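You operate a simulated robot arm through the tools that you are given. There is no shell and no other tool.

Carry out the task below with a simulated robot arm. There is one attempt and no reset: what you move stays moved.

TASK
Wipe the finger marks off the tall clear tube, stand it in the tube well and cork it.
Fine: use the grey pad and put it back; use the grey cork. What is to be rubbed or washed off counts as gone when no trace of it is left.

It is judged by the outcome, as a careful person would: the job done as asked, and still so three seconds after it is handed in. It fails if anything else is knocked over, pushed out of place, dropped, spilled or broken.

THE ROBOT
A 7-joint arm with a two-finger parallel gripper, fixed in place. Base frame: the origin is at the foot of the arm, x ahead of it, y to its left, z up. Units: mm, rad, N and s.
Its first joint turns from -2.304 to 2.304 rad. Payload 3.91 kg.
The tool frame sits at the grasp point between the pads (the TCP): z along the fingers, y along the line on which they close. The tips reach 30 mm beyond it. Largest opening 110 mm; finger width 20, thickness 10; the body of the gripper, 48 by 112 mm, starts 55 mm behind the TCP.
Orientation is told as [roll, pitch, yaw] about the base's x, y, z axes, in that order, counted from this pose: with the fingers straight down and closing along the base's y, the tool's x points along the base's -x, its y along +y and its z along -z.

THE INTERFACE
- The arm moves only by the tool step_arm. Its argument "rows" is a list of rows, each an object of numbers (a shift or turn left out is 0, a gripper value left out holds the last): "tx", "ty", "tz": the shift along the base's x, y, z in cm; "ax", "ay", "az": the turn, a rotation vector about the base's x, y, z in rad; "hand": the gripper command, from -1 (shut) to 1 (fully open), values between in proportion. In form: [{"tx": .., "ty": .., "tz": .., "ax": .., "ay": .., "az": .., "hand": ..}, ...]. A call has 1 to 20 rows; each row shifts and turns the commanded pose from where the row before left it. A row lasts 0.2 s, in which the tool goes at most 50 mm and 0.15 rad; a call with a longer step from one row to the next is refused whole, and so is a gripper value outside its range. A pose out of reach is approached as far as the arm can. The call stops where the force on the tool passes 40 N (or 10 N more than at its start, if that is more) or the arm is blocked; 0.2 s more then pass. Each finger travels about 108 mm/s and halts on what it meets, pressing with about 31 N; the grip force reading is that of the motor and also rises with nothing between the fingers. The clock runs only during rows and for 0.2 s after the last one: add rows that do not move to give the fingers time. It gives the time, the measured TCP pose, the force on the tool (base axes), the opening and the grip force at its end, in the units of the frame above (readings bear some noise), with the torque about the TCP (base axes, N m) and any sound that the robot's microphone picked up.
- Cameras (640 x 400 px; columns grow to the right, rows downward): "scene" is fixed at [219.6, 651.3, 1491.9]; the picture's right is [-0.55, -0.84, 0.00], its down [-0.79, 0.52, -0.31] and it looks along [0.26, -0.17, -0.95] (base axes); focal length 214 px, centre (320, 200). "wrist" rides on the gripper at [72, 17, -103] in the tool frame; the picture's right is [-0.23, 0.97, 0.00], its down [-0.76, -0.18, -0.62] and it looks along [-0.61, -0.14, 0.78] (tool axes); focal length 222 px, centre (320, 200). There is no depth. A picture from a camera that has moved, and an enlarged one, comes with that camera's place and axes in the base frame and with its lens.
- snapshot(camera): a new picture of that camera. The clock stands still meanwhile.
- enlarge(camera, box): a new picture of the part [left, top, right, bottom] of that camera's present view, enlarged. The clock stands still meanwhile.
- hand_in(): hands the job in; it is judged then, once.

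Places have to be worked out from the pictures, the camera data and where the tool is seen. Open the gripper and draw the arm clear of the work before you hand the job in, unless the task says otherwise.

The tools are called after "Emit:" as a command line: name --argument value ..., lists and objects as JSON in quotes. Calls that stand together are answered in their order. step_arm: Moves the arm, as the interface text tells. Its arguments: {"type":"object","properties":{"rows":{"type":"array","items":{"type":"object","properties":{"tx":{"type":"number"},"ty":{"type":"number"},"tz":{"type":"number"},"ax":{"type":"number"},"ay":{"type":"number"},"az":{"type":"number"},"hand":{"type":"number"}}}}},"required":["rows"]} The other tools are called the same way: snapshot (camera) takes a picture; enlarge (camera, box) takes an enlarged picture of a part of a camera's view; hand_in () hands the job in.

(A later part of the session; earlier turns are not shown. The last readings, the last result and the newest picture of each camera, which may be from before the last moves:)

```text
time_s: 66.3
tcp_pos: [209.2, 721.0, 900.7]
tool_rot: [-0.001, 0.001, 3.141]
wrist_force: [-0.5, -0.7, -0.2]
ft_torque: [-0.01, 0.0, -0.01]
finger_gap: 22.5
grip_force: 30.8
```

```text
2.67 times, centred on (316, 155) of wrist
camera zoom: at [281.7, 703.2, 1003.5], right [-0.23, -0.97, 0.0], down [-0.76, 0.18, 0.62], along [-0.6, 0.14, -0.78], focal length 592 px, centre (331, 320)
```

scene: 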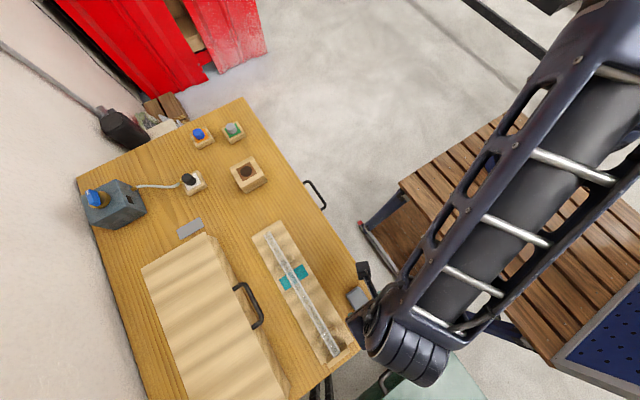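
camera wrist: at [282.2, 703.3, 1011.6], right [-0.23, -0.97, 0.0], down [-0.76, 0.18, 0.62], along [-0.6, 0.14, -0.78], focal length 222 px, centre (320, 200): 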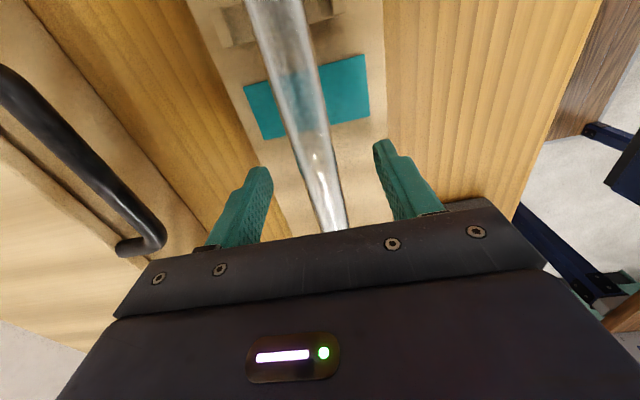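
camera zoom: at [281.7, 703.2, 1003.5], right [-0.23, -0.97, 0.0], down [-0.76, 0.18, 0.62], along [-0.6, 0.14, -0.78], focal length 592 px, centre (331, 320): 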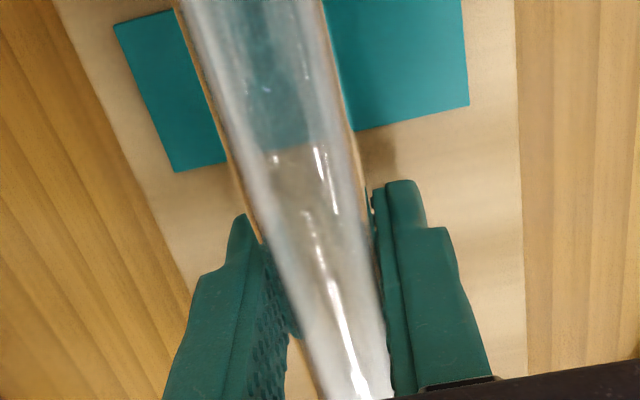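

The tube is held (gap 22.5 mm, 31 N). I lift it straight up out of the rack.

Emit:
step_arm --rows '[{"tz": 0.5}, {"tz": 1}, {"tz": 1.5}, {"tz": 2}, {"tz": 3}, {"tz": 3}, {"tz": 3}, {"tz": 3}, {"tz": 3}, {"tz": 3}, {}]'

Emit:
snapshot --camera "wrist"

Emit:
snapshot --camera "scene"

```text
time_s: 68.7
tcp_pos: [210.2, 719.4, 1130.5]
tool_rot: [0.001, 0.003, 3.14]
wrist_force: [-0.2, -0.1, -0.7]
ft_torque: [0.02, -0.01, -0.02]
finger_gap: 22.6
grip_force: 30.3
```

```text
taken
camera wrist: at [282.2, 702.7, 1233.6], right [-0.23, -0.97, 0.0], down [-0.76, 0.18, 0.62], along [-0.61, 0.14, -0.78], focal length 222 px, centre (320, 200)
```

wrist: 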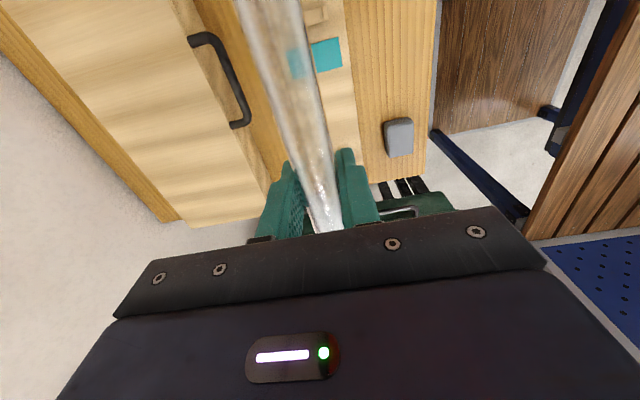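

```text
taken
```

scene: 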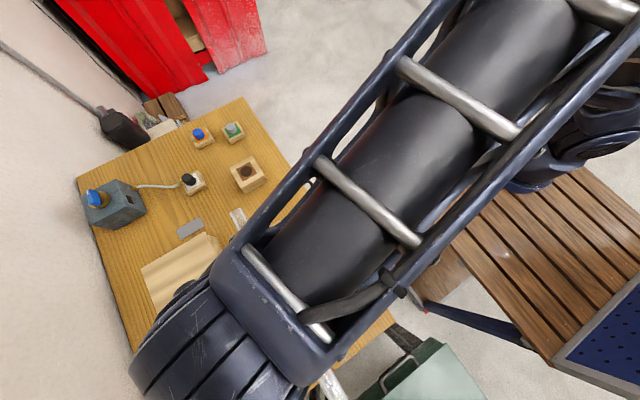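

The tube came up level and secure. I now begin tilting the hand about y, so it points toward +x with the mouth going up, while moving to open space. I do about half first.

Emit:
step_arm --rows '[{"tx": 2.2, "ty": -0.5, "tz": 0.3, "ay": -0.13}, {"tx": 2.2, "ty": -0.5, "tz": 0.3, "ay": -0.13}, {"tx": 2.2, "ty": -0.5, "tz": 0.3, "ay": -0.13}, {"tx": 2.2, "ty": -0.5, "tz": 0.3, "ay": -0.13}, {"tx": 2.2, "ty": -0.5, "tz": 0.3, "ay": -0.13}, {"tx": 2.2, "ty": -0.5, "tz": 0.3, "ay": -0.13}, {}]'

Emit:
snapshot --camera "wrist"

Emit:
snapshot --camera "scene"

```text
time_s: 70.3
tcp_pos: [343.2, 691.4, 1150.4]
tool_rot: [-0.003, 0.783, 3.138]
wrist_force: [0.0, 0.1, -0.6]
ft_torque: [-0.03, 0.02, -0.04]
finger_gap: 22.7
grip_force: 31.4
```

```text
taken
camera wrist: at [321.8, 674.2, 1273.8], right [-0.16, -0.97, -0.16], down [-0.98, 0.18, -0.1], along [0.12, 0.14, -0.98], focal length 222 px, centre (320, 200)
```

wrist: 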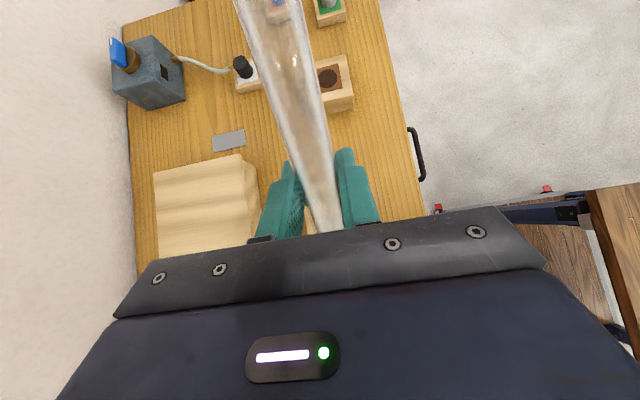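

```text
taken
```

scene: 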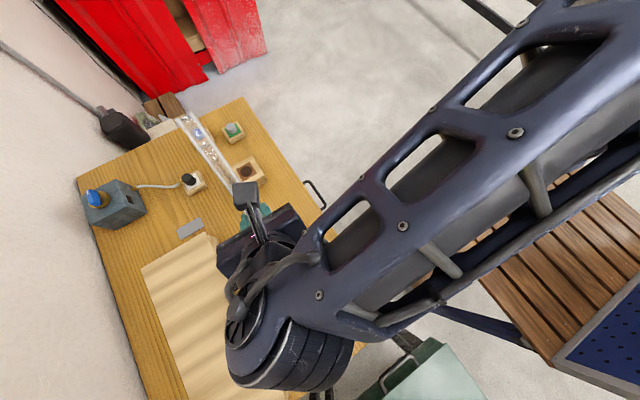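

The tilt is at 45° and the tube is still firmly held. I complete the rotation to vertical while staying well above the table.

Emit:
step_arm --rows '[{"tx": 1.8, "ty": -0.3, "tz": 0.3, "ay": -0.131}, {"tx": 1.8, "ty": -0.3, "tz": 0.3, "ay": -0.131}, {"tx": 1.8, "ty": -0.3, "tz": 0.3, "ay": -0.131}, {"tx": 1.8, "ty": -0.3, "tz": 0.3, "ay": -0.131}, {"tx": 1.8, "ty": -0.3, "tz": 0.3, "ay": -0.131}, {"tx": 1.8, "ty": -0.3, "tz": 0.3, "ay": -0.131}, {}]'

Emit:
snapshot --camera "wrist"

Emit:
snapshot --camera "scene"

```text
time_s: 71.9
tcp_pos: [449.2, 672.9, 1165.4]
tool_rot: [-1.223, 1.569, 1.917]
wrist_force: [0.5, 0.8, -0.6]
ft_torque: [0.01, 0.0, 0.03]
finger_gap: 22.6
grip_force: 30.9
```

```text
taken
camera wrist: at [345.3, 656.3, 1238.0], right [0.0, -0.97, -0.23], down [-0.62, 0.18, -0.76], along [0.78, 0.14, -0.61], focal length 222 px, centre (320, 200)
```

wrist: 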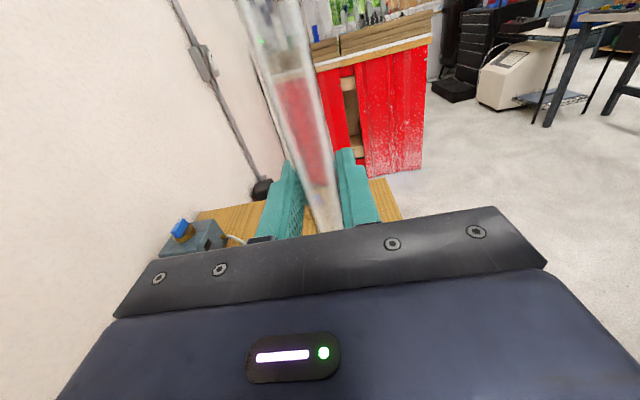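

```text
taken
```

scene: 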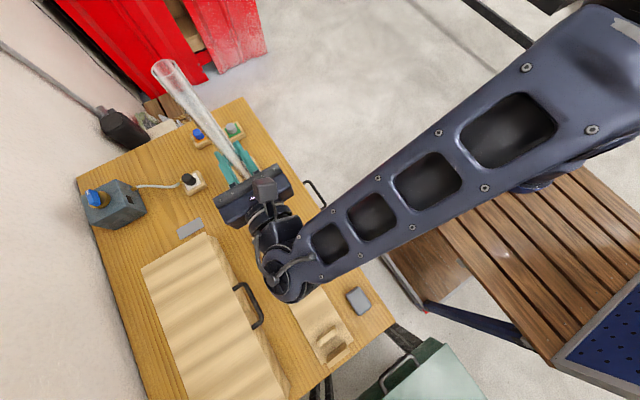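

The tube is vertical, mouth up. With the hand pointing +x it hides the well from the scene camera, so I yaw the hand to point along +y while staying high. That way the scene camera can see the tube's foot and the well.

Emit:
step_arm --rows '[{"tx": 1.2, "ty": -0.7, "az": 0.1428}, {"tx": 1.2, "ty": -0.7, "az": 0.1428}, {"tx": 1.2, "ty": -0.7, "az": 0.1428}, {"tx": 1.2, "ty": -0.7, "az": 0.1428}, {"tx": 1.2, "ty": -0.7, "az": 0.1428}, {"tx": 1.2, "ty": -0.7, "az": 0.1428}, {}]'

Emit:
snapshot --camera "scene"

Emit:
snapshot --camera "wrist"

```text
time_s: 73.5
tcp_pos: [520.6, 630.0, 1165.8]
tool_rot: [-0.657, 1.568, -2.939]
wrist_force: [-0.4, 0.2, -1.4]
ft_torque: [-0.01, -0.03, -0.03]
finger_gap: 23.0
grip_force: 31.2
```

```text
taken
```

scene: 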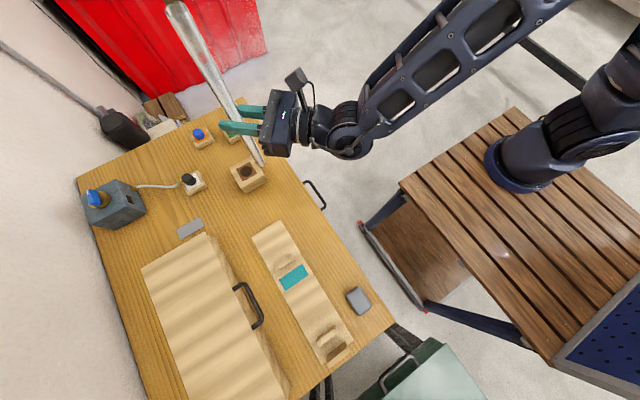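

```text
taken
camera wrist: at [466.9, 541.3, 1237.8], right [0.74, -0.64, -0.23], down [-0.54, -0.36, -0.76], along [0.4, 0.68, -0.61], focal length 222 px, centre (320, 200)
```

wrist: 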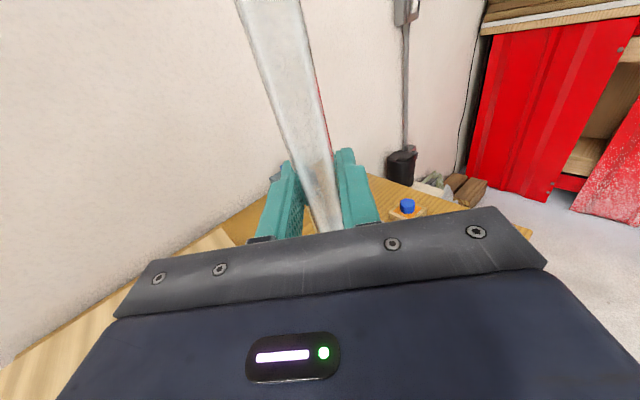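

This is a good configuration. The hand points radially outward, and the scene camera sees the tube's foot and the well. I zoom in to measure both.

Emit:
enlarge --camera "scene" --box '[220, 140, 284, 200]'

Emit:
enlarge --camera "scene" --box '[232, 155, 272, 180]'

Emit:
enlarge --camera "scene" --box '[150, 0, 270, 75]'

```text
6.67 times, centred on (252, 170) of scene
camera zoom: at [219.6, 651.3, 1491.9], right [-0.55, -0.84, 0.0], down [-0.79, 0.52, -0.31], along [0.26, -0.17, -0.95], focal length 1430 px, centre (773, 400)
```

zoom: 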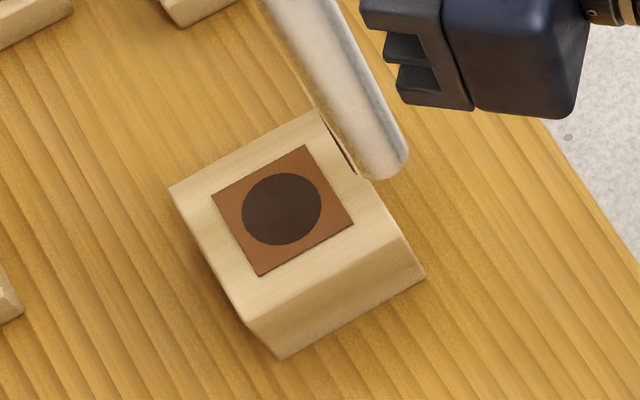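

```text
16.00 times, centred on (252, 168) of scene
camera zoom: at [219.6, 651.3, 1491.9], right [-0.55, -0.84, 0.0], down [-0.79, 0.52, -0.31], along [0.26, -0.17, -0.95], focal length 3432 px, centre (1408, 720)
```

zoom: 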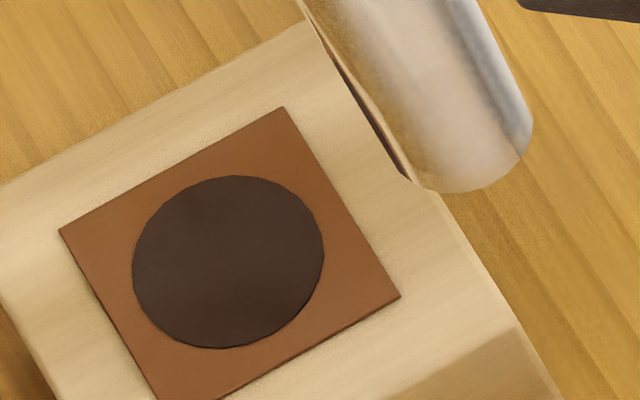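

```text
5.33 times, centred on (210, 38) of scene
camera zoom: at [219.6, 651.3, 1491.9], right [-0.55, -0.84, 0.0], down [-0.79, 0.52, -0.31], along [0.26, -0.17, -0.95], focal length 1144 px, centre (907, 1067)
```

zoom: 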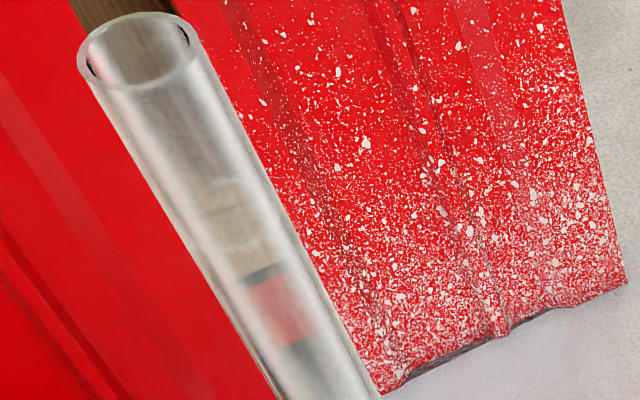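

The hole appears about 36 mm wide with its centre near (579, 683) in the scene camera's frame. The tube's foot is near (523, 636) at z≈985 in the same frame. I shift by (+56, +47) mm at this height and compare again.

Emit:
step_arm --rows '[{"tx": 1.9, "ty": 1.6}, {"tx": 1.9, "ty": 1.6}, {"tx": 1.8, "ty": 1.5}, {}]'

Emit:
snapshot --camera "scene"

Emit:
enlarge --camera "scene" --box '[220, 140, 284, 200]'

Emit:
snapshot --camera "wrist"

```text
time_s: 74.5
tcp_pos: [576.0, 680.0, 1166.3]
tool_rot: [-0.675, 1.569, -2.963]
wrist_force: [0.3, 0.0, -0.4]
ft_torque: [0.01, 0.0, 0.02]
finger_gap: 22.8
grip_force: 31.2
```

```text
taken
```

scene: 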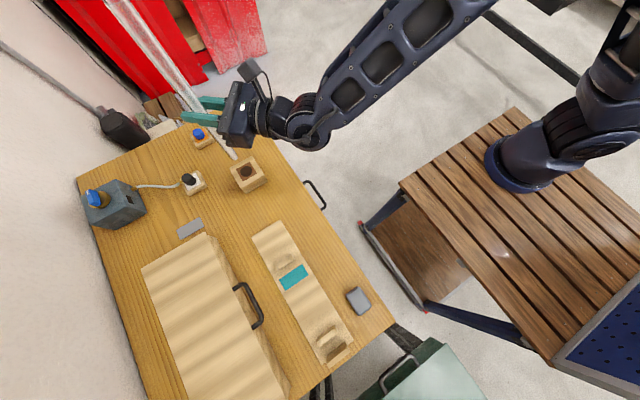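

```text
6.67 times, centred on (252, 170) of scene
camera zoom: at [219.6, 651.3, 1491.9], right [-0.55, -0.84, 0.0], down [-0.79, 0.52, -0.31], along [0.26, -0.17, -0.95], focal length 1430 px, centre (773, 400)
```

zoom: 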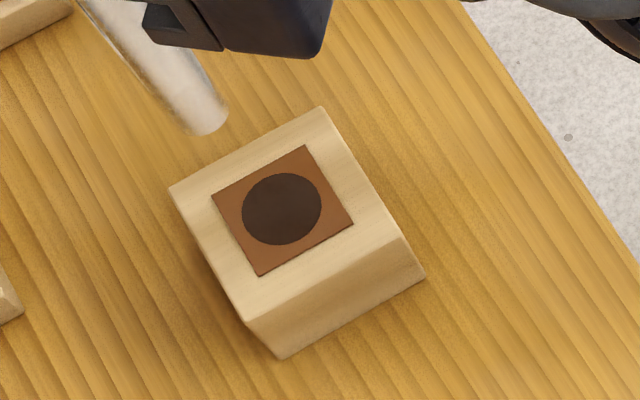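

```text
taken
camera wrist: at [521.1, 590.4, 1238.3], right [0.74, -0.64, -0.23], down [-0.54, -0.35, -0.76], along [0.4, 0.68, -0.61], focal length 222 px, centre (320, 200)
```

wrist: 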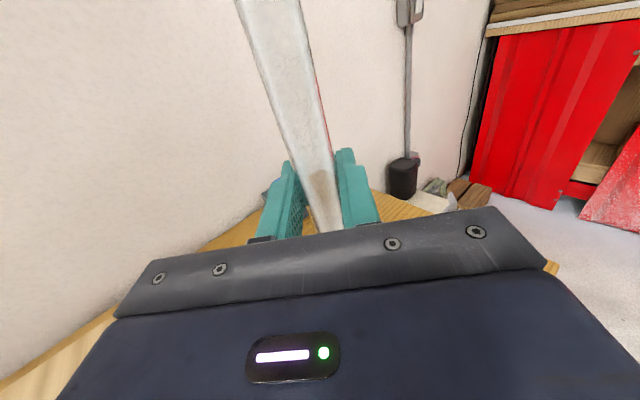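

The foot is close to being above the hole. I lower it to ~15–20 mm above the block and check alignment again.

Emit:
step_arm --rows '[{"tz": -2}, {"tz": -2}, {"tz": -1.5}, {}]'

Emit:
enlarge --camera "scene" --box '[220, 140, 284, 200]'

Emit:
enlarge --camera "scene" --box '[228, 155, 268, 180]'

```text
time_s: 75.5
tcp_pos: [577.3, 678.5, 1111.9]
tool_rot: [-0.593, 1.567, -2.878]
wrist_force: [0.7, 0.0, 0.3]
ft_torque: [-0.01, 0.03, -0.01]
finger_gap: 22.6
grip_force: 30.7
```

```text
6.67 times, centred on (252, 170) of scene
camera zoom: at [219.6, 651.3, 1491.9], right [-0.55, -0.84, 0.0], down [-0.79, 0.52, -0.31], along [0.26, -0.17, -0.95], focal length 1430 px, centre (773, 400)
```

zoom: 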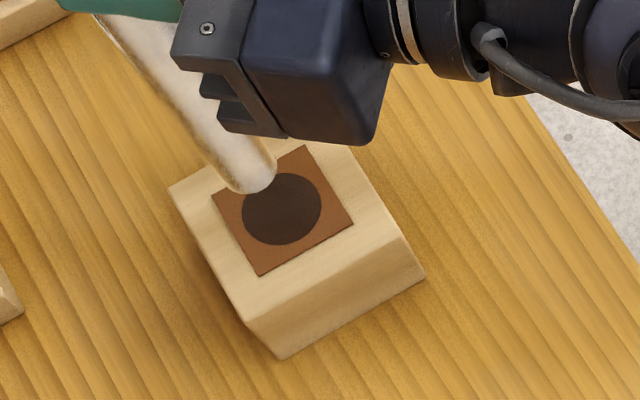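

```text
16.00 times, centred on (248, 168) of scene
camera zoom: at [219.6, 651.3, 1491.9], right [-0.55, -0.84, 0.0], down [-0.79, 0.52, -0.31], along [0.26, -0.17, -0.95], focal length 3432 px, centre (1472, 720)
```

zoom: 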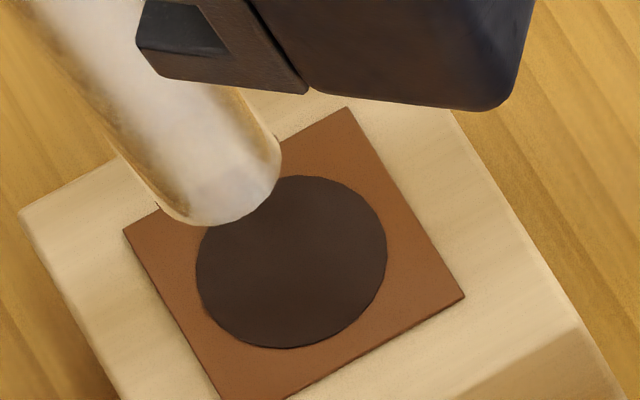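

The foot is now about 30 mm above the block and seems to need a small shift in x, depending on the exact height. I lower another 15 mm for a less ambiguous comparison.

Emit:
step_arm --rows '[{"tz": -0.8}, {"tz": -0.7}, {}]'

Emit:
enlarge --camera "scene" --box '[228, 155, 268, 180]'

```text
time_s: 76.3
tcp_pos: [575.1, 677.5, 1097.5]
tool_rot: [-0.734, 1.57, -3.018]
wrist_force: [-1.4, -0.8, -1.1]
ft_torque: [0.03, 0.01, -0.01]
finger_gap: 22.8
grip_force: 30.9
```

```text
16.00 times, centred on (248, 168) of scene
camera zoom: at [219.6, 651.3, 1491.9], right [-0.55, -0.84, 0.0], down [-0.79, 0.52, -0.31], along [0.26, -0.17, -0.95], focal length 3432 px, centre (1472, 720)
```

zoom: 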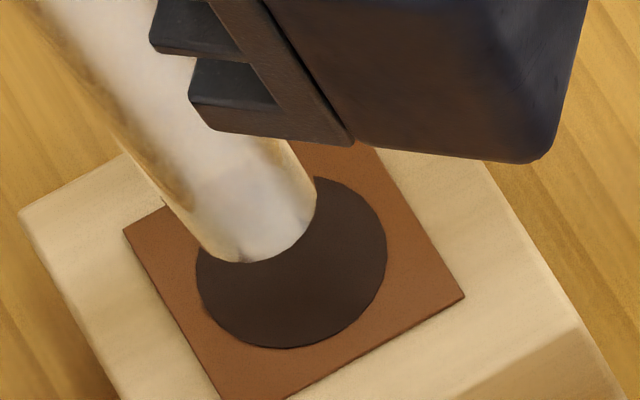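

Emit:
step_arm --rows '[{"tz": -0.4}, {"tz": -0.4}, {}]'

Emit:
enlarge --camera "scene" --box '[228, 155, 268, 180]'

```text
time_s: 77.1
tcp_pos: [576.8, 678.6, 1089.2]
tool_rot: [-0.703, 1.567, -2.986]
wrist_force: [-0.2, 0.3, -0.5]
ft_torque: [-0.02, -0.01, 0.0]
finger_gap: 22.5
grip_force: 30.5
```

```text
16.00 times, centred on (248, 168) of scene
camera zoom: at [219.6, 651.3, 1491.9], right [-0.55, -0.84, 0.0], down [-0.79, 0.52, -0.31], along [0.26, -0.17, -0.95], focal length 3432 px, centre (1472, 720)
```

zoom: 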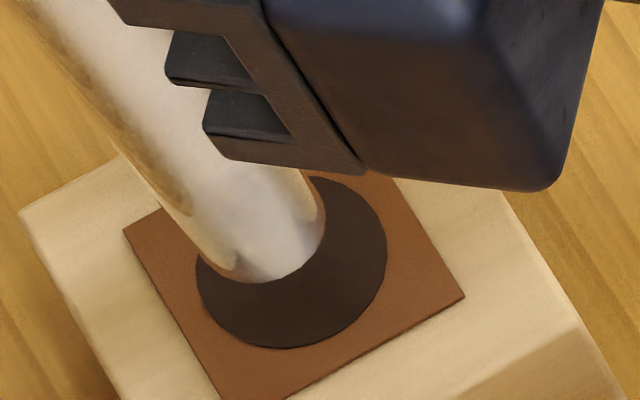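

No contact yet, and the foot is right over the hole. I split the remaining uncertainty with a −3.5 mm x shift, then lower slowly while watching the force.

Emit:
step_arm --rows '[{"tx": -0.35, "ty": -0.05}, {}, {"tz": -0.3}, {"tz": -0.3}, {}]'

Emit:
enlarge --camera "scene" --box '[228, 155, 268, 180]'

```text
time_s: 78.3
tcp_pos: [573.9, 678.4, 1083.2]
tool_rot: [-0.765, 1.57, -3.052]
wrist_force: [0.2, 0.4, -1.0]
ft_torque: [0.0, 0.03, 0.0]
finger_gap: 22.6
grip_force: 31.7
```

```text
16.00 times, centred on (248, 168) of scene
camera zoom: at [219.6, 651.3, 1491.9], right [-0.55, -0.84, 0.0], down [-0.79, 0.52, -0.31], along [0.26, -0.17, -0.95], focal length 3432 px, centre (1472, 720)
```

zoom: 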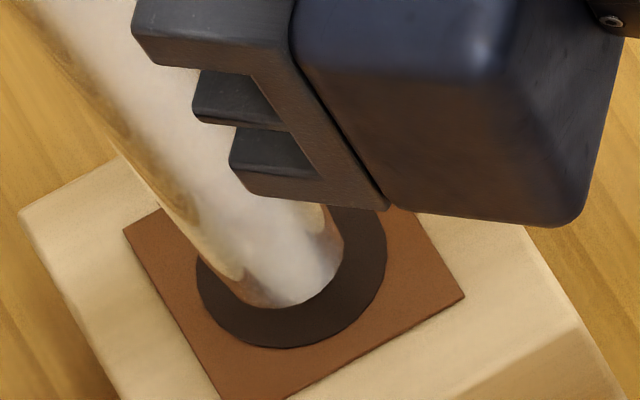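

Emit:
step_arm --rows '[{"tz": -0.3}, {"tz": -0.2}, {}]'

Emit:
enlarge --camera "scene" --box '[228, 155, 268, 180]'

```text
time_s: 79.1
tcp_pos: [572.8, 677.1, 1079.2]
tool_rot: [-0.711, 1.57, -2.996]
wrist_force: [-0.3, -0.6, -1.1]
ft_torque: [-0.01, 0.02, -0.02]
finger_gap: 22.6
grip_force: 31.5
```

```text
16.00 times, centred on (248, 168) of scene
camera zoom: at [219.6, 651.3, 1491.9], right [-0.55, -0.84, 0.0], down [-0.79, 0.52, -0.31], along [0.26, -0.17, -0.95], focal length 3432 px, centre (1472, 720)
```

zoom: 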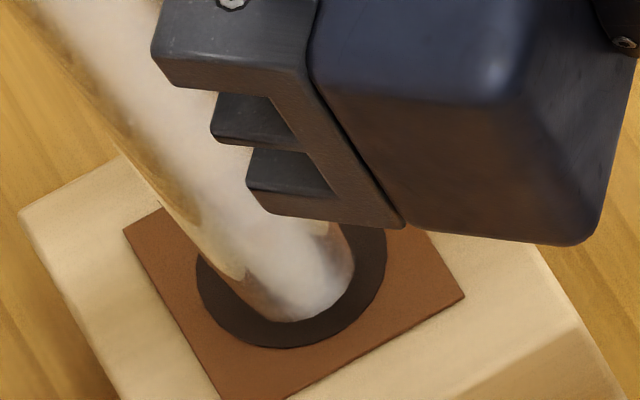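

The foot is now centred on the hole in the image. I keep lowering in small steps to see whether it enters (rim hiding the foot) or touches.

Emit:
step_arm --rows '[{"tz": -0.3}, {"tz": -0.2}, {}]'

Emit:
enlarge --camera "scene" --box '[228, 155, 268, 180]'

```text
time_s: 79.9
tcp_pos: [574.1, 676.0, 1072.6]
tool_rot: [-0.707, 1.569, -2.991]
wrist_force: [0.4, 1.2, -0.6]
ft_torque: [0.0, -0.01, -0.02]
finger_gap: 22.8
grip_force: 31.3
```

```text
16.00 times, centred on (248, 168) of scene
camera zoom: at [219.6, 651.3, 1491.9], right [-0.55, -0.84, 0.0], down [-0.79, 0.52, -0.31], along [0.26, -0.17, -0.95], focal length 3432 px, centre (1472, 720)
```

zoom: 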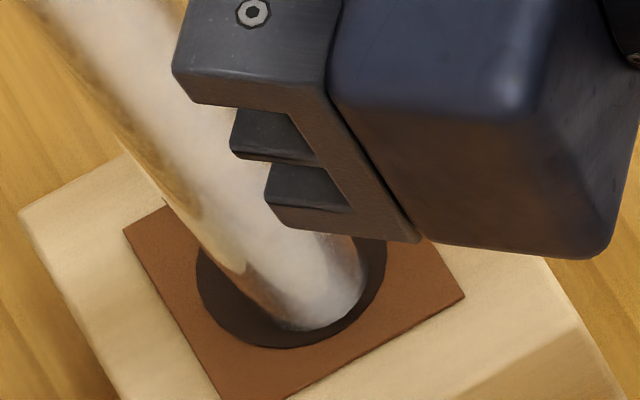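

Emit:
step_arm --rows '[{"tz": -0.3}, {"tz": -0.2}, {}]'

Emit:
enlarge --camera "scene" --box '[228, 155, 268, 180]'

```text
time_s: 80.7
tcp_pos: [574.2, 676.8, 1067.3]
tool_rot: [-0.74, 1.57, -3.023]
wrist_force: [0.9, 0.2, -0.9]
ft_torque: [0.01, -0.1, 0.0]
finger_gap: 22.9
grip_force: 31.0
```

```text
16.00 times, centred on (248, 168) of scene
camera zoom: at [219.6, 651.3, 1491.9], right [-0.55, -0.84, 0.0], down [-0.79, 0.52, -0.31], along [0.26, -0.17, -0.95], focal length 3432 px, centre (1472, 720)
```

zoom: 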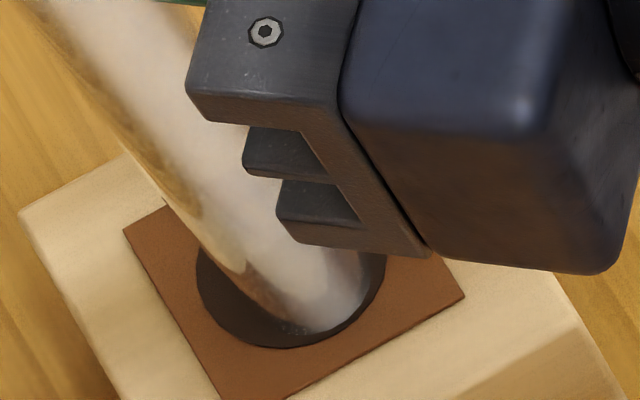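

The foot's image has nearly stopped moving, which suggests it is entering the hole. I continue lowering in small steps with force checks.

Emit:
step_arm --rows '[{"tz": -0.3}, {"tz": -0.2}, {}]'

Emit:
step_arm --rows '[{"tz": -0.3}, {"tz": -0.2}, {}]'

Emit:
enlarge --camera "scene" --box '[228, 155, 268, 180]'

```text
time_s: 81.5
tcp_pos: [574.4, 676.4, 1061.8]
tool_rot: [-0.548, 1.567, -2.833]
wrist_force: [4.7, 2.3, -1.6]
ft_torque: [0.3, -0.79, 0.0]
finger_gap: 22.8
grip_force: 30.8
```

```text
time_s: 82.3
tcp_pos: [574.1, 676.7, 1057.3]
tool_rot: [-0.691, 1.568, -2.975]
wrist_force: [3.2, -0.4, -0.2]
ft_torque: [-0.05, -0.54, 0.0]
finger_gap: 22.8
grip_force: 30.8
```

```text
16.00 times, centred on (248, 168) of scene
camera zoom: at [219.6, 651.3, 1491.9], right [-0.55, -0.84, 0.0], down [-0.79, 0.52, -0.31], along [0.26, -0.17, -0.95], focal length 3432 px, centre (1472, 720)
```

zoom: 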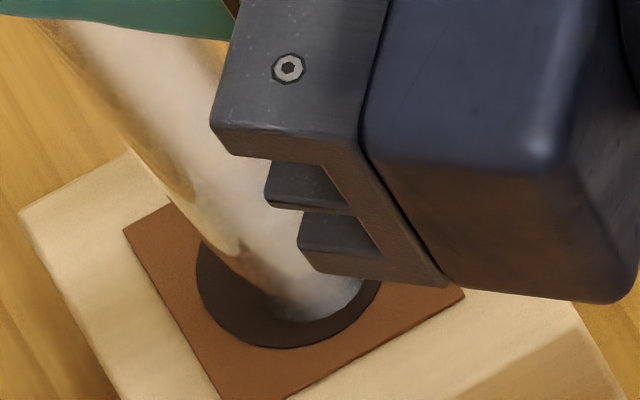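

The tube is inside the well. The side force and torque (Fx≈+3…5 N) show its foot leaning on the −x wall, perhaps a funnel-shaped entry, so I nudge it +x in small steps to centre it.

Emit:
step_arm --rows '[{"tx": 0.15}, {}]'

Emit:
step_arm --rows '[{"tx": 0.1}, {}]'

```text
time_s: 82.9
tcp_pos: [575.2, 677.3, 1056.6]
tool_rot: [-0.68, 1.567, -2.965]
wrist_force: [-0.5, 0.5, -1.2]
ft_torque: [-0.05, -0.11, 0.0]
finger_gap: 22.8
grip_force: 31.0
```

```text
time_s: 83.5
tcp_pos: [576.1, 676.6, 1057.8]
tool_rot: [-0.72, 1.571, -3.005]
wrist_force: [-0.3, 0.8, -1.7]
ft_torque: [0.01, -0.03, 0.0]
finger_gap: 22.5
grip_force: 31.3
```

The side load is gone. I keep lowering in small steps toward the bottom of the well, watching force and torque.

Emit:
step_arm --rows '[{"tz": -0.3}, {}]'

Emit:
step_arm --rows '[{"tz": -0.3}, {}]'

Emit:
step_arm --rows '[{"tz": -0.3}, {}]'

```text
time_s: 84.1
tcp_pos: [574.9, 678.1, 1054.4]
tool_rot: [-0.693, 1.566, -2.98]
wrist_force: [-0.1, 0.4, -0.4]
ft_torque: [-0.01, 0.0, -0.01]
finger_gap: 22.4
grip_force: 30.7
```

```text
time_s: 84.7
tcp_pos: [575.5, 676.9, 1050.5]
tool_rot: [-0.69, 1.568, -2.975]
wrist_force: [-0.4, -0.4, -0.1]
ft_torque: [-0.03, -0.01, 0.01]
finger_gap: 22.6
grip_force: 31.3
```

```text
time_s: 85.3
tcp_pos: [575.4, 676.8, 1047.4]
tool_rot: [-0.798, 1.568, -3.084]
wrist_force: [3.0, 1.2, -0.2]
ft_torque: [0.15, -0.48, -0.03]
finger_gap: 22.5
grip_force: 30.4
```

The −x wall touches again, which fits a tapering entry. I nudge +x and slightly +y, then continue down.

Emit:
step_arm --rows '[{"tx": 0.15, "ty": 0.05}, {}]'

Emit:
step_arm --rows '[{"tx": 0.05, "tz": -0.3}, {}]'

Emit:
step_arm --rows '[{"tz": -0.3}, {}]'

```text
time_s: 85.9
tcp_pos: [577.9, 677.6, 1045.5]
tool_rot: [-0.641, 1.567, -2.925]
wrist_force: [0.3, 0.1, -1.1]
ft_torque: [0.01, -0.03, -0.01]
finger_gap: 22.6
grip_force: 31.0
```

```text
time_s: 86.5
tcp_pos: [578.3, 676.9, 1043.9]
tool_rot: [-0.779, 1.568, -3.064]
wrist_force: [0.2, -0.2, -0.6]
ft_torque: [0.01, 0.01, -0.01]
finger_gap: 22.7
grip_force: 31.1
```

```text
time_s: 87.1
tcp_pos: [577.8, 677.4, 1042.5]
tool_rot: [-0.672, 1.568, -2.957]
wrist_force: [-0.2, -0.8, -0.4]
ft_torque: [-0.01, 0.0, -0.02]
finger_gap: 22.5
grip_force: 31.0
```

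Emit:
step_arm --rows '[{"tz": -0.3}, {}]'

Emit:
step_arm --rows '[{"tz": -0.3}, {}]'

Emit:
step_arm --rows '[{"tz": -0.3}, {}]'

Emit:
enlarge --camera "scene" --box '[220, 140, 284, 200]'

```text
time_s: 87.7
tcp_pos: [577.9, 676.9, 1040.3]
tool_rot: [-0.715, 1.567, -3.0]
wrist_force: [0.6, 0.5, 0.4]
ft_torque: [0.02, 0.05, -0.01]
finger_gap: 22.5
grip_force: 31.3
```

```text
time_s: 88.3
tcp_pos: [578.1, 676.8, 1037.5]
tool_rot: [-0.648, 1.569, -2.935]
wrist_force: [-0.6, -0.5, -0.5]
ft_torque: [0.01, 0.02, -0.01]
finger_gap: 22.7
grip_force: 31.3
```

```text
time_s: 88.9
tcp_pos: [577.6, 677.5, 1032.4]
tool_rot: [-0.728, 1.568, -3.012]
wrist_force: [-0.7, 0.6, -0.1]
ft_torque: [0.01, -0.03, 0.0]
finger_gap: 22.8
grip_force: 31.0
```

```text
6.67 times, centred on (252, 170) of scene
camera zoom: at [219.6, 651.3, 1491.9], right [-0.55, -0.84, 0.0], down [-0.79, 0.52, -0.31], along [0.26, -0.17, -0.95], focal length 1430 px, centre (773, 400)
```

zoom: 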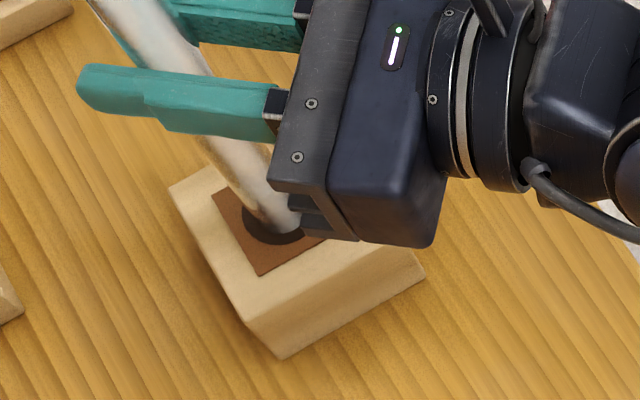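

The tube slides down freely (TCP z≈1033, foot near z≈860). I continue in 2 mm steps until it bottoms out.

Emit:
step_arm --rows '[{"tz": -0.2}, {}]'

Emit:
step_arm --rows '[{"tz": -0.2}, {}]'

Emit:
step_arm --rows '[{"tz": -0.2}, {}]'

```text
time_s: 89.5
tcp_pos: [578.8, 676.8, 1030.8]
tool_rot: [-0.668, 1.569, -2.951]
wrist_force: [-0.6, 0.3, -1.0]
ft_torque: [0.0, 0.0, 0.04]
finger_gap: 22.4
grip_force: 30.7
```

```text
time_s: 90.1
tcp_pos: [577.1, 676.9, 1027.3]
tool_rot: [-0.697, 1.57, -2.984]
wrist_force: [0.5, 0.7, -0.6]
ft_torque: [-0.02, 0.0, -0.03]
finger_gap: 22.5
grip_force: 31.0
```

```text
time_s: 90.7
tcp_pos: [578.8, 677.7, 1025.1]
tool_rot: [-0.756, 1.568, -3.043]
wrist_force: [0.0, -0.5, -1.2]
ft_torque: [0.0, 0.01, -0.02]
finger_gap: 22.7
grip_force: 30.8
```

Emit:
step_arm --rows '[{"tz": -0.2}, {}]'

Emit:
step_arm --rows '[{"tz": -0.2}, {}]'

Emit:
step_arm --rows '[{"tz": -0.2}, {}]'

```text
time_s: 91.3
tcp_pos: [579.4, 677.7, 1024.9]
tool_rot: [-0.726, 1.568, -3.012]
wrist_force: [0.0, -0.4, -0.3]
ft_torque: [0.04, 0.03, 0.02]
finger_gap: 22.2
grip_force: 31.2
```

```text
time_s: 91.9
tcp_pos: [579.0, 677.4, 1024.1]
tool_rot: [-1.008, 1.569, 2.99]
wrist_force: [0.3, -1.3, 5.1]
ft_torque: [-0.2, 0.07, 0.01]
finger_gap: 22.7
grip_force: 31.4
```

```text
time_s: 92.5
tcp_pos: [578.9, 678.6, 1023.0]
tool_rot: [-2.184, 1.568, 1.816]
wrist_force: [1.2, 0.4, 20.3]
ft_torque: [0.01, -0.25, 0.01]
finger_gap: 23.0
grip_force: 30.7
```

It bottoms out at TCP z≈1024. I relieve the load and check how upright the tube is before letting go.

Emit:
step_arm --rows '[{"tz": 0.15}, {}]'

Emit:
snapshot --camera "scene"

Emit:
snapshot --camera "wrist"

Emit:
enlarge --camera "scene" --box '[170, 70, 290, 200]'

```text
time_s: 93.1
tcp_pos: [578.6, 677.2, 1022.0]
tool_rot: [-0.462, 1.568, -2.746]
wrist_force: [2.5, 1.1, 7.9]
ft_torque: [0.3, -0.29, 0.02]
finger_gap: 22.7
grip_force: 30.6
```

```text
taken
```

scene: 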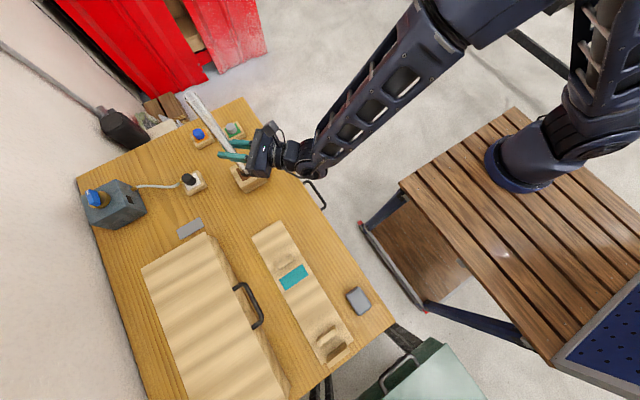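

```text
taken
camera wrist: at [524.2, 588.2, 1095.4], right [0.74, -0.64, -0.23], down [-0.54, -0.36, -0.76], along [0.4, 0.68, -0.61], focal length 222 px, centre (320, 200)
```

wrist: 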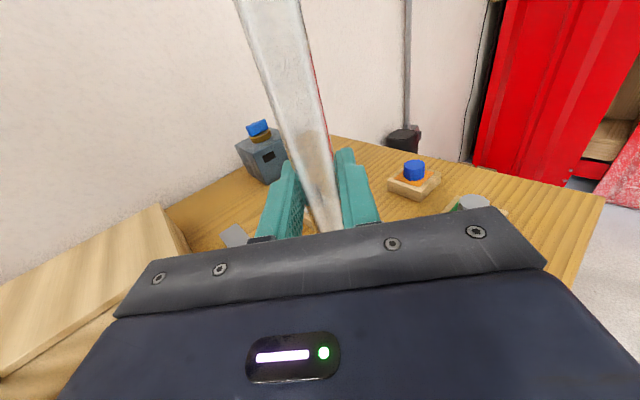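

```text
3.08 times, centred on (230, 135) of scene
camera zoom: at [219.6, 651.3, 1491.9], right [-0.55, -0.84, 0.0], down [-0.79, 0.52, -0.31], along [0.26, -0.17, -0.95], focal length 660 px, centre (597, 400)
```

zoom: 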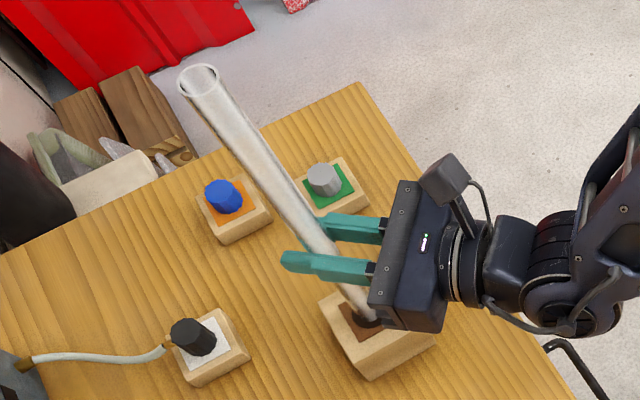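

The tube reads upright (mouth over the hole within a few mm). I relieve the small residual side load and then open the fingers gently.

Emit:
step_arm --rows '[{"tz": 0.08, "tx": 0.06, "ty": 0.05}, {}]'

Emit:
step_arm --rows '[{"hand": -0.5}, {"hand": -0.45}, {"hand": -0.4}, {}]'

Emit:
enlarge --camera "scene" --box '[170, 70, 290, 200]'

```text
time_s: 93.7
tcp_pos: [579.7, 677.2, 1022.5]
tool_rot: [-0.486, 1.568, -2.771]
wrist_force: [0.4, -0.3, -0.1]
ft_torque: [-0.01, -0.03, -0.03]
finger_gap: 22.3
grip_force: 30.8
```

```text
time_s: 94.7
tcp_pos: [581.0, 678.8, 1024.0]
tool_rot: [-0.741, 1.568, -3.023]
wrist_force: [-1.0, -0.3, 1.0]
ft_torque: [-0.02, 0.0, -0.02]
finger_gap: 32.9
grip_force: 0.0
```

```text
3.08 times, centred on (230, 135) of scene
camera zoom: at [219.6, 651.3, 1491.9], right [-0.55, -0.84, 0.0], down [-0.79, 0.52, -0.31], along [0.26, -0.17, -0.95], focal length 660 px, centre (597, 400)
```

zoom: 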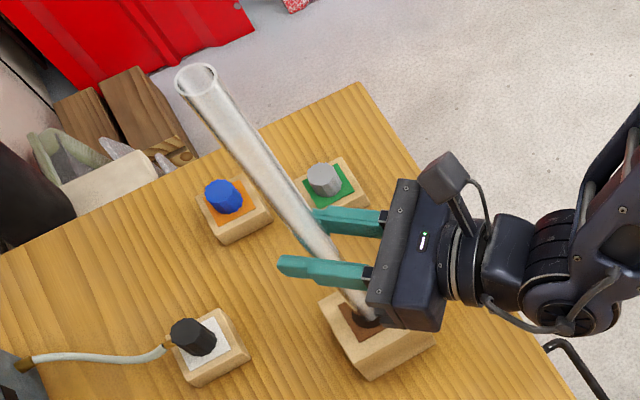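

The tube stands by itself with practically no movement. I open wider and check that it stays still before backing out.

Emit:
step_arm --rows '[{"hand": 0.0}, {"hand": 0.3}, {"hand": 0.3}, {}, {}]'

Emit:
enlarge --camera "scene" --box '[170, 70, 290, 200]'

Emit:
snapshot --camera "wrist"

```text
time_s: 95.9
tcp_pos: [579.4, 678.7, 1024.2]
tool_rot: [-0.726, 1.568, -3.009]
wrist_force: [-0.3, -0.5, 0.7]
ft_torque: [0.06, 0.0, 0.03]
finger_gap: 71.6
grip_force: 0.2
```

```text
3.08 times, centred on (230, 135) of scene
camera zoom: at [219.6, 651.3, 1491.9], right [-0.55, -0.84, 0.0], down [-0.79, 0.52, -0.31], along [0.26, -0.17, -0.95], focal length 660 px, centre (597, 400)
```

zoom: 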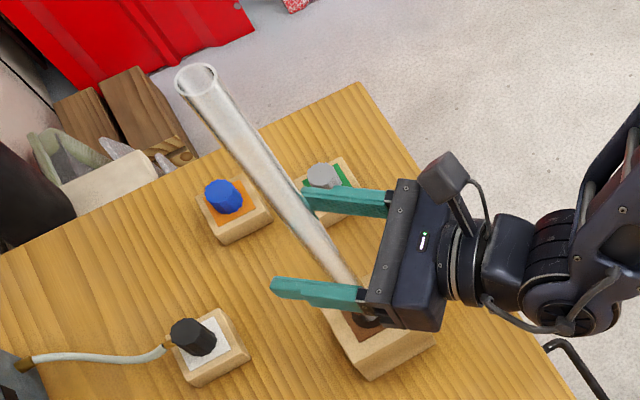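

```text
taken
camera wrist: at [525.3, 588.5, 1096.2], right [0.74, -0.64, -0.23], down [-0.54, -0.35, -0.76], along [0.4, 0.68, -0.61], focal length 222 px, centre (320, 200)
```

wrist: 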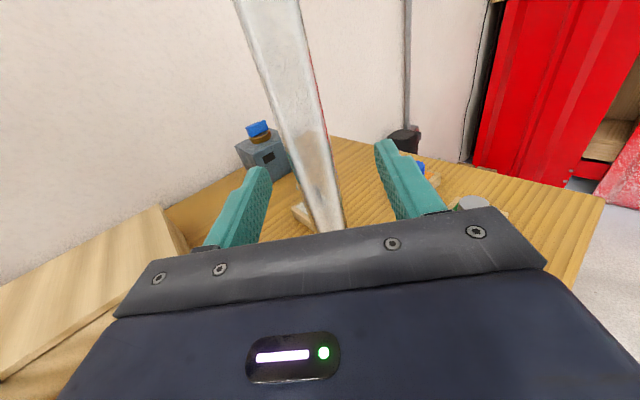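

The tube is free-standing and steady. I back the hand straight out along its own axis, away from the tube.

Emit:
step_arm --rows '[{"tx": -1.3, "ty": -1.5}, {"tx": -2.0, "ty": -2.3}, {"tx": -2.6, "ty": -3.0}, {"tx": -2.6, "ty": -3.0}, {"tx": -2.6, "ty": -3.0}, {}]'

Emit:
snapshot --camera "scene"

Emit:
snapshot --camera "wrist"

Emit:
enlarge --camera "scene" --box '[200, 110, 264, 150]'

```text
time_s: 97.3
tcp_pos: [469.6, 550.3, 1022.3]
tool_rot: [-0.621, 1.566, -2.906]
wrist_force: [0.2, -0.3, -0.4]
ft_torque: [0.0, 0.02, -0.01]
finger_gap: 71.6
grip_force: 0.1
```

```text
taken
```

scene: 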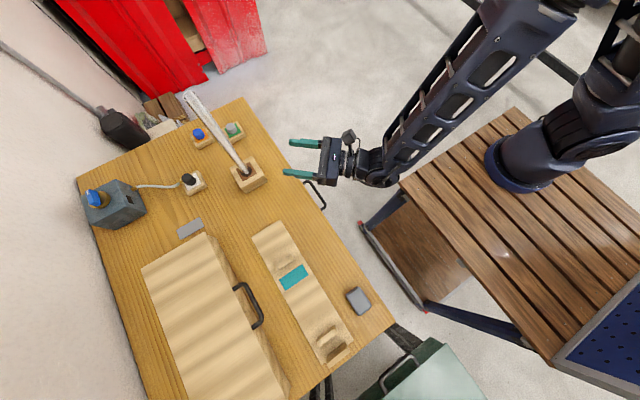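

```text
taken
camera wrist: at [414.9, 461.7, 1095.4], right [0.74, -0.64, -0.23], down [-0.54, -0.35, -0.76], along [0.4, 0.68, -0.61], focal length 222 px, centre (320, 200)
```

wrist: 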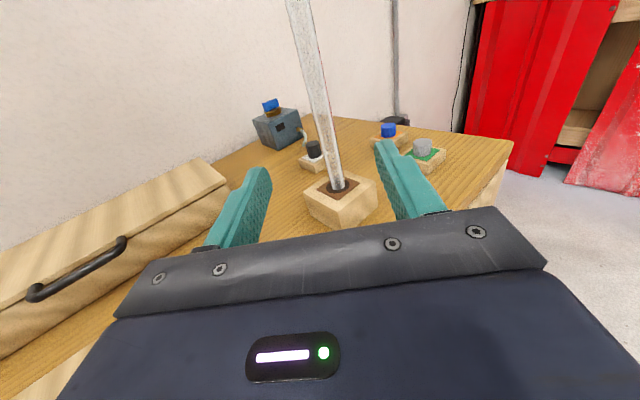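

```text
10.00 times, centred on (232, 130) of scene
camera zoom: at [219.6, 651.3, 1491.9], right [-0.55, -0.84, 0.0], down [-0.79, 0.52, -0.31], along [0.26, -0.17, -0.95], focal length 2145 px, centre (1200, 900)
```

zoom: 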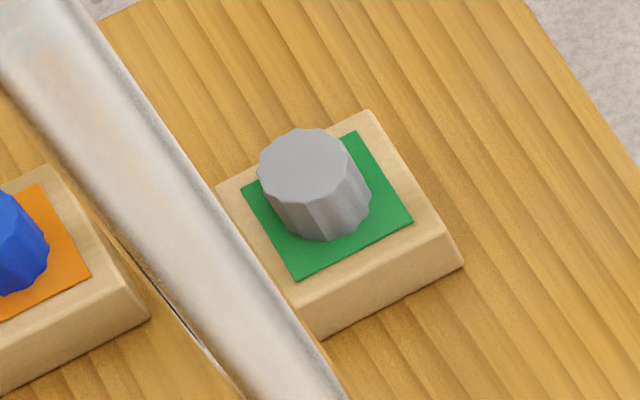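

The tube stands nicely. I zoom in with the wrist camera from this low angle, on the grey cork and on the tube.

Emit:
enlarge --camera "wrist" --box '[396, 130, 460, 180]'

Emit:
enlarge --camera "wrist" --box '[290, 150, 390, 235]'

Emit:
enlarge --camera "scene" --box '[175, 80, 223, 110]'

```text
8.00 times, centred on (428, 155) of wrist
camera zoom: at [414.9, 461.7, 1095.4], right [0.74, -0.64, -0.23], down [-0.54, -0.35, -0.76], along [0.4, 0.68, -0.61], focal length 1777 px, centre (-544, 560)
```

zoom: 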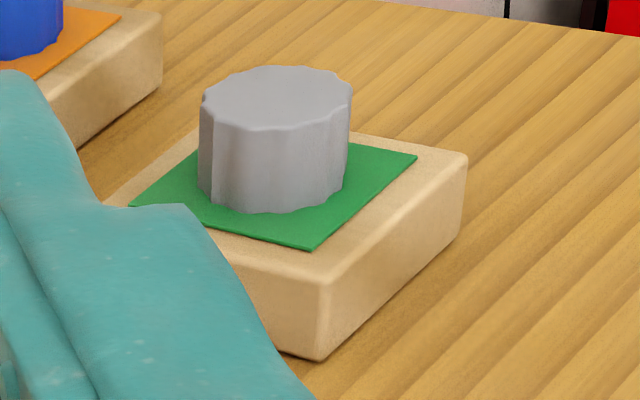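

```text
4.71 times, centred on (340, 192) of wrist
camera zoom: at [414.9, 461.7, 1095.4], right [0.74, -0.64, -0.23], down [-0.54, -0.35, -0.76], along [0.4, 0.68, -0.61], focal length 1045 px, centre (226, 235)
```

zoom: 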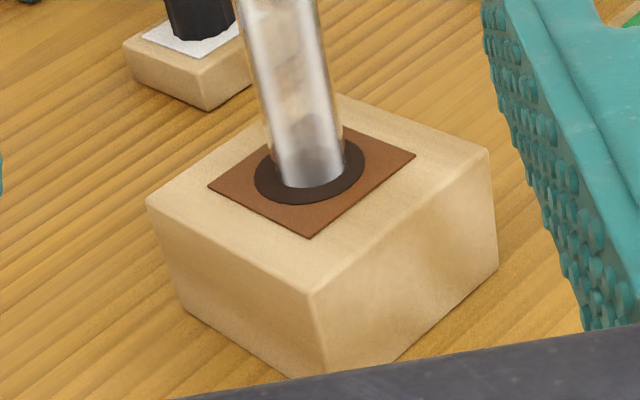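

```text
13.33 times, centred on (199, 95) of scene
camera zoom: at [219.6, 651.3, 1491.9], right [-0.55, -0.84, 0.0], down [-0.79, 0.52, -0.31], along [0.26, -0.17, -0.95], focal length 2860 px, centre (1933, 1600)
```

zoom: 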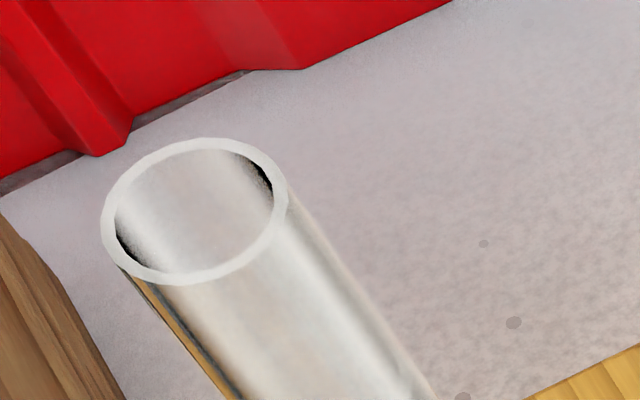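

The tube is vertical, with its mouth at z≈1198 and ID about 20 mm. The grey cork stands in a low holder near (765, 654), about 1006 mm out, so I'll reach it with the hand tilted ~20° outward. I rotate the hand down here, clear of the tube.

Emit:
step_arm --rows '[{"ax": -0.1026, "ay": 0.0889, "tz": 0.5}, {"ax": -0.1026, "ay": 0.0889, "tz": 0.5}, {"ax": -0.1026, "ay": 0.0889, "tz": 0.5}, {"ax": -0.1026, "ay": 0.0889, "tz": 0.5}, {"ax": -0.1026, "ay": 0.0889, "tz": 0.5}, {"ax": -0.1026, "ay": 0.0889}, {"ax": -0.1026, "ay": 0.0889}, {"ax": -0.1026, "ay": 0.0889}, {"ax": -0.1026, "ay": 0.0889}, {}]'

Emit:
snapshot --camera "scene"

Emit:
snapshot --camera "wrist"

```text
time_s: 99.5
tcp_pos: [466.2, 548.5, 1048.4]
tool_rot: [0.01, 0.395, -2.286]
wrist_force: [0.9, -0.1, -0.4]
ft_torque: [-0.03, 0.02, -0.01]
finger_gap: 71.5
grip_force: 0.0
out of reach, approached as far as the arm can: row 7
```

```text
taken
```

scene: 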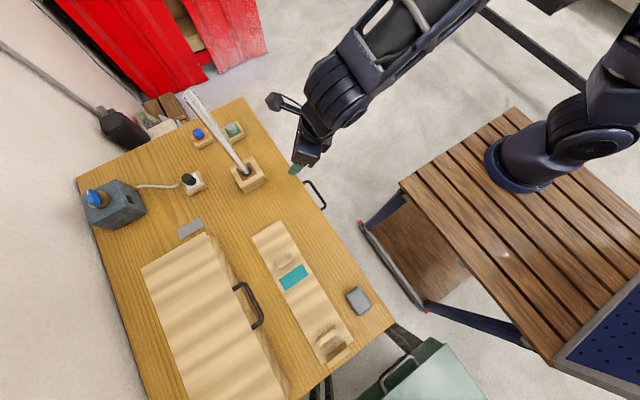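

```text
taken
camera wrist: at [496.7, 559.1, 1172.2], right [0.59, -0.8, -0.08], down [-0.76, -0.59, 0.28], along [-0.27, -0.11, -0.96], focal length 222 px, centre (320, 200)
```

wrist: 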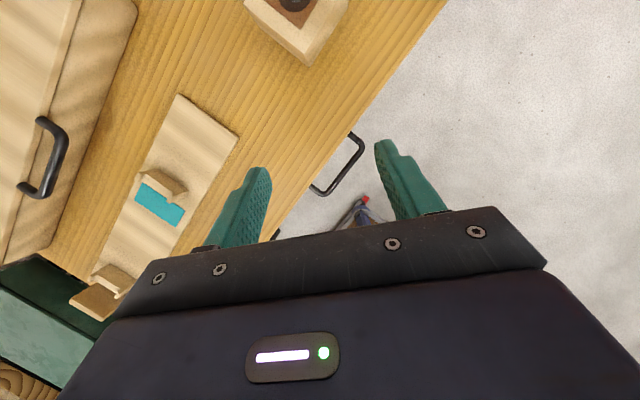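

The hand is tilted ~22° outward, heading 49°. I move around on the −y side of the tube toward the cork at this height, in stages.

Emit:
step_arm --rows '[{"tx": 4.2, "ty": -1.2}, {"tx": 4.2, "ty": -1.2}, {"tx": 4.2, "ty": -1.2}, {"tx": 4.2, "ty": -1.2}, {"tx": 3, "ty": 3}, {"tx": 3, "ty": 3}, {}]'

Emit:
snapshot --camera "scene"

Emit:
snapshot --camera "wrist"

```text
time_s: 101.1
tcp_pos: [696.8, 561.6, 1049.5]
tool_rot: [0.01, 0.397, -2.286]
wrist_force: [0.1, -0.5, 0.6]
ft_torque: [0.01, -0.03, -0.02]
finger_gap: 71.7
grip_force: 0.1
```

```text
taken
```

scene: 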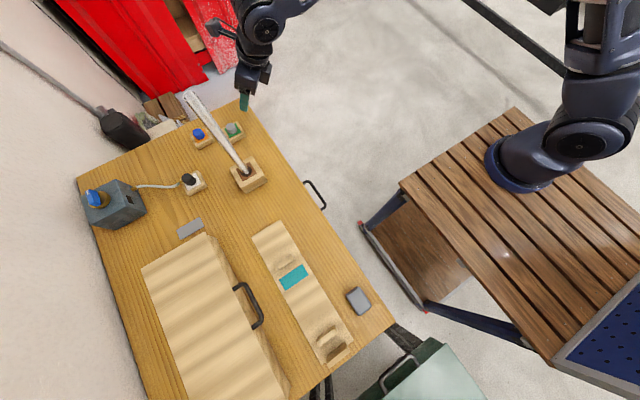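

```text
taken
camera wrist: at [726.4, 570.3, 1172.8], right [0.59, -0.8, -0.08], down [-0.76, -0.59, 0.28], along [-0.27, -0.11, -0.96], focal length 222 px, centre (320, 200)
```

wrist: 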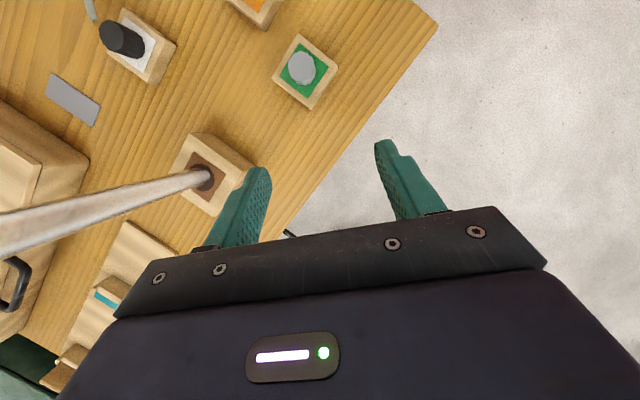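

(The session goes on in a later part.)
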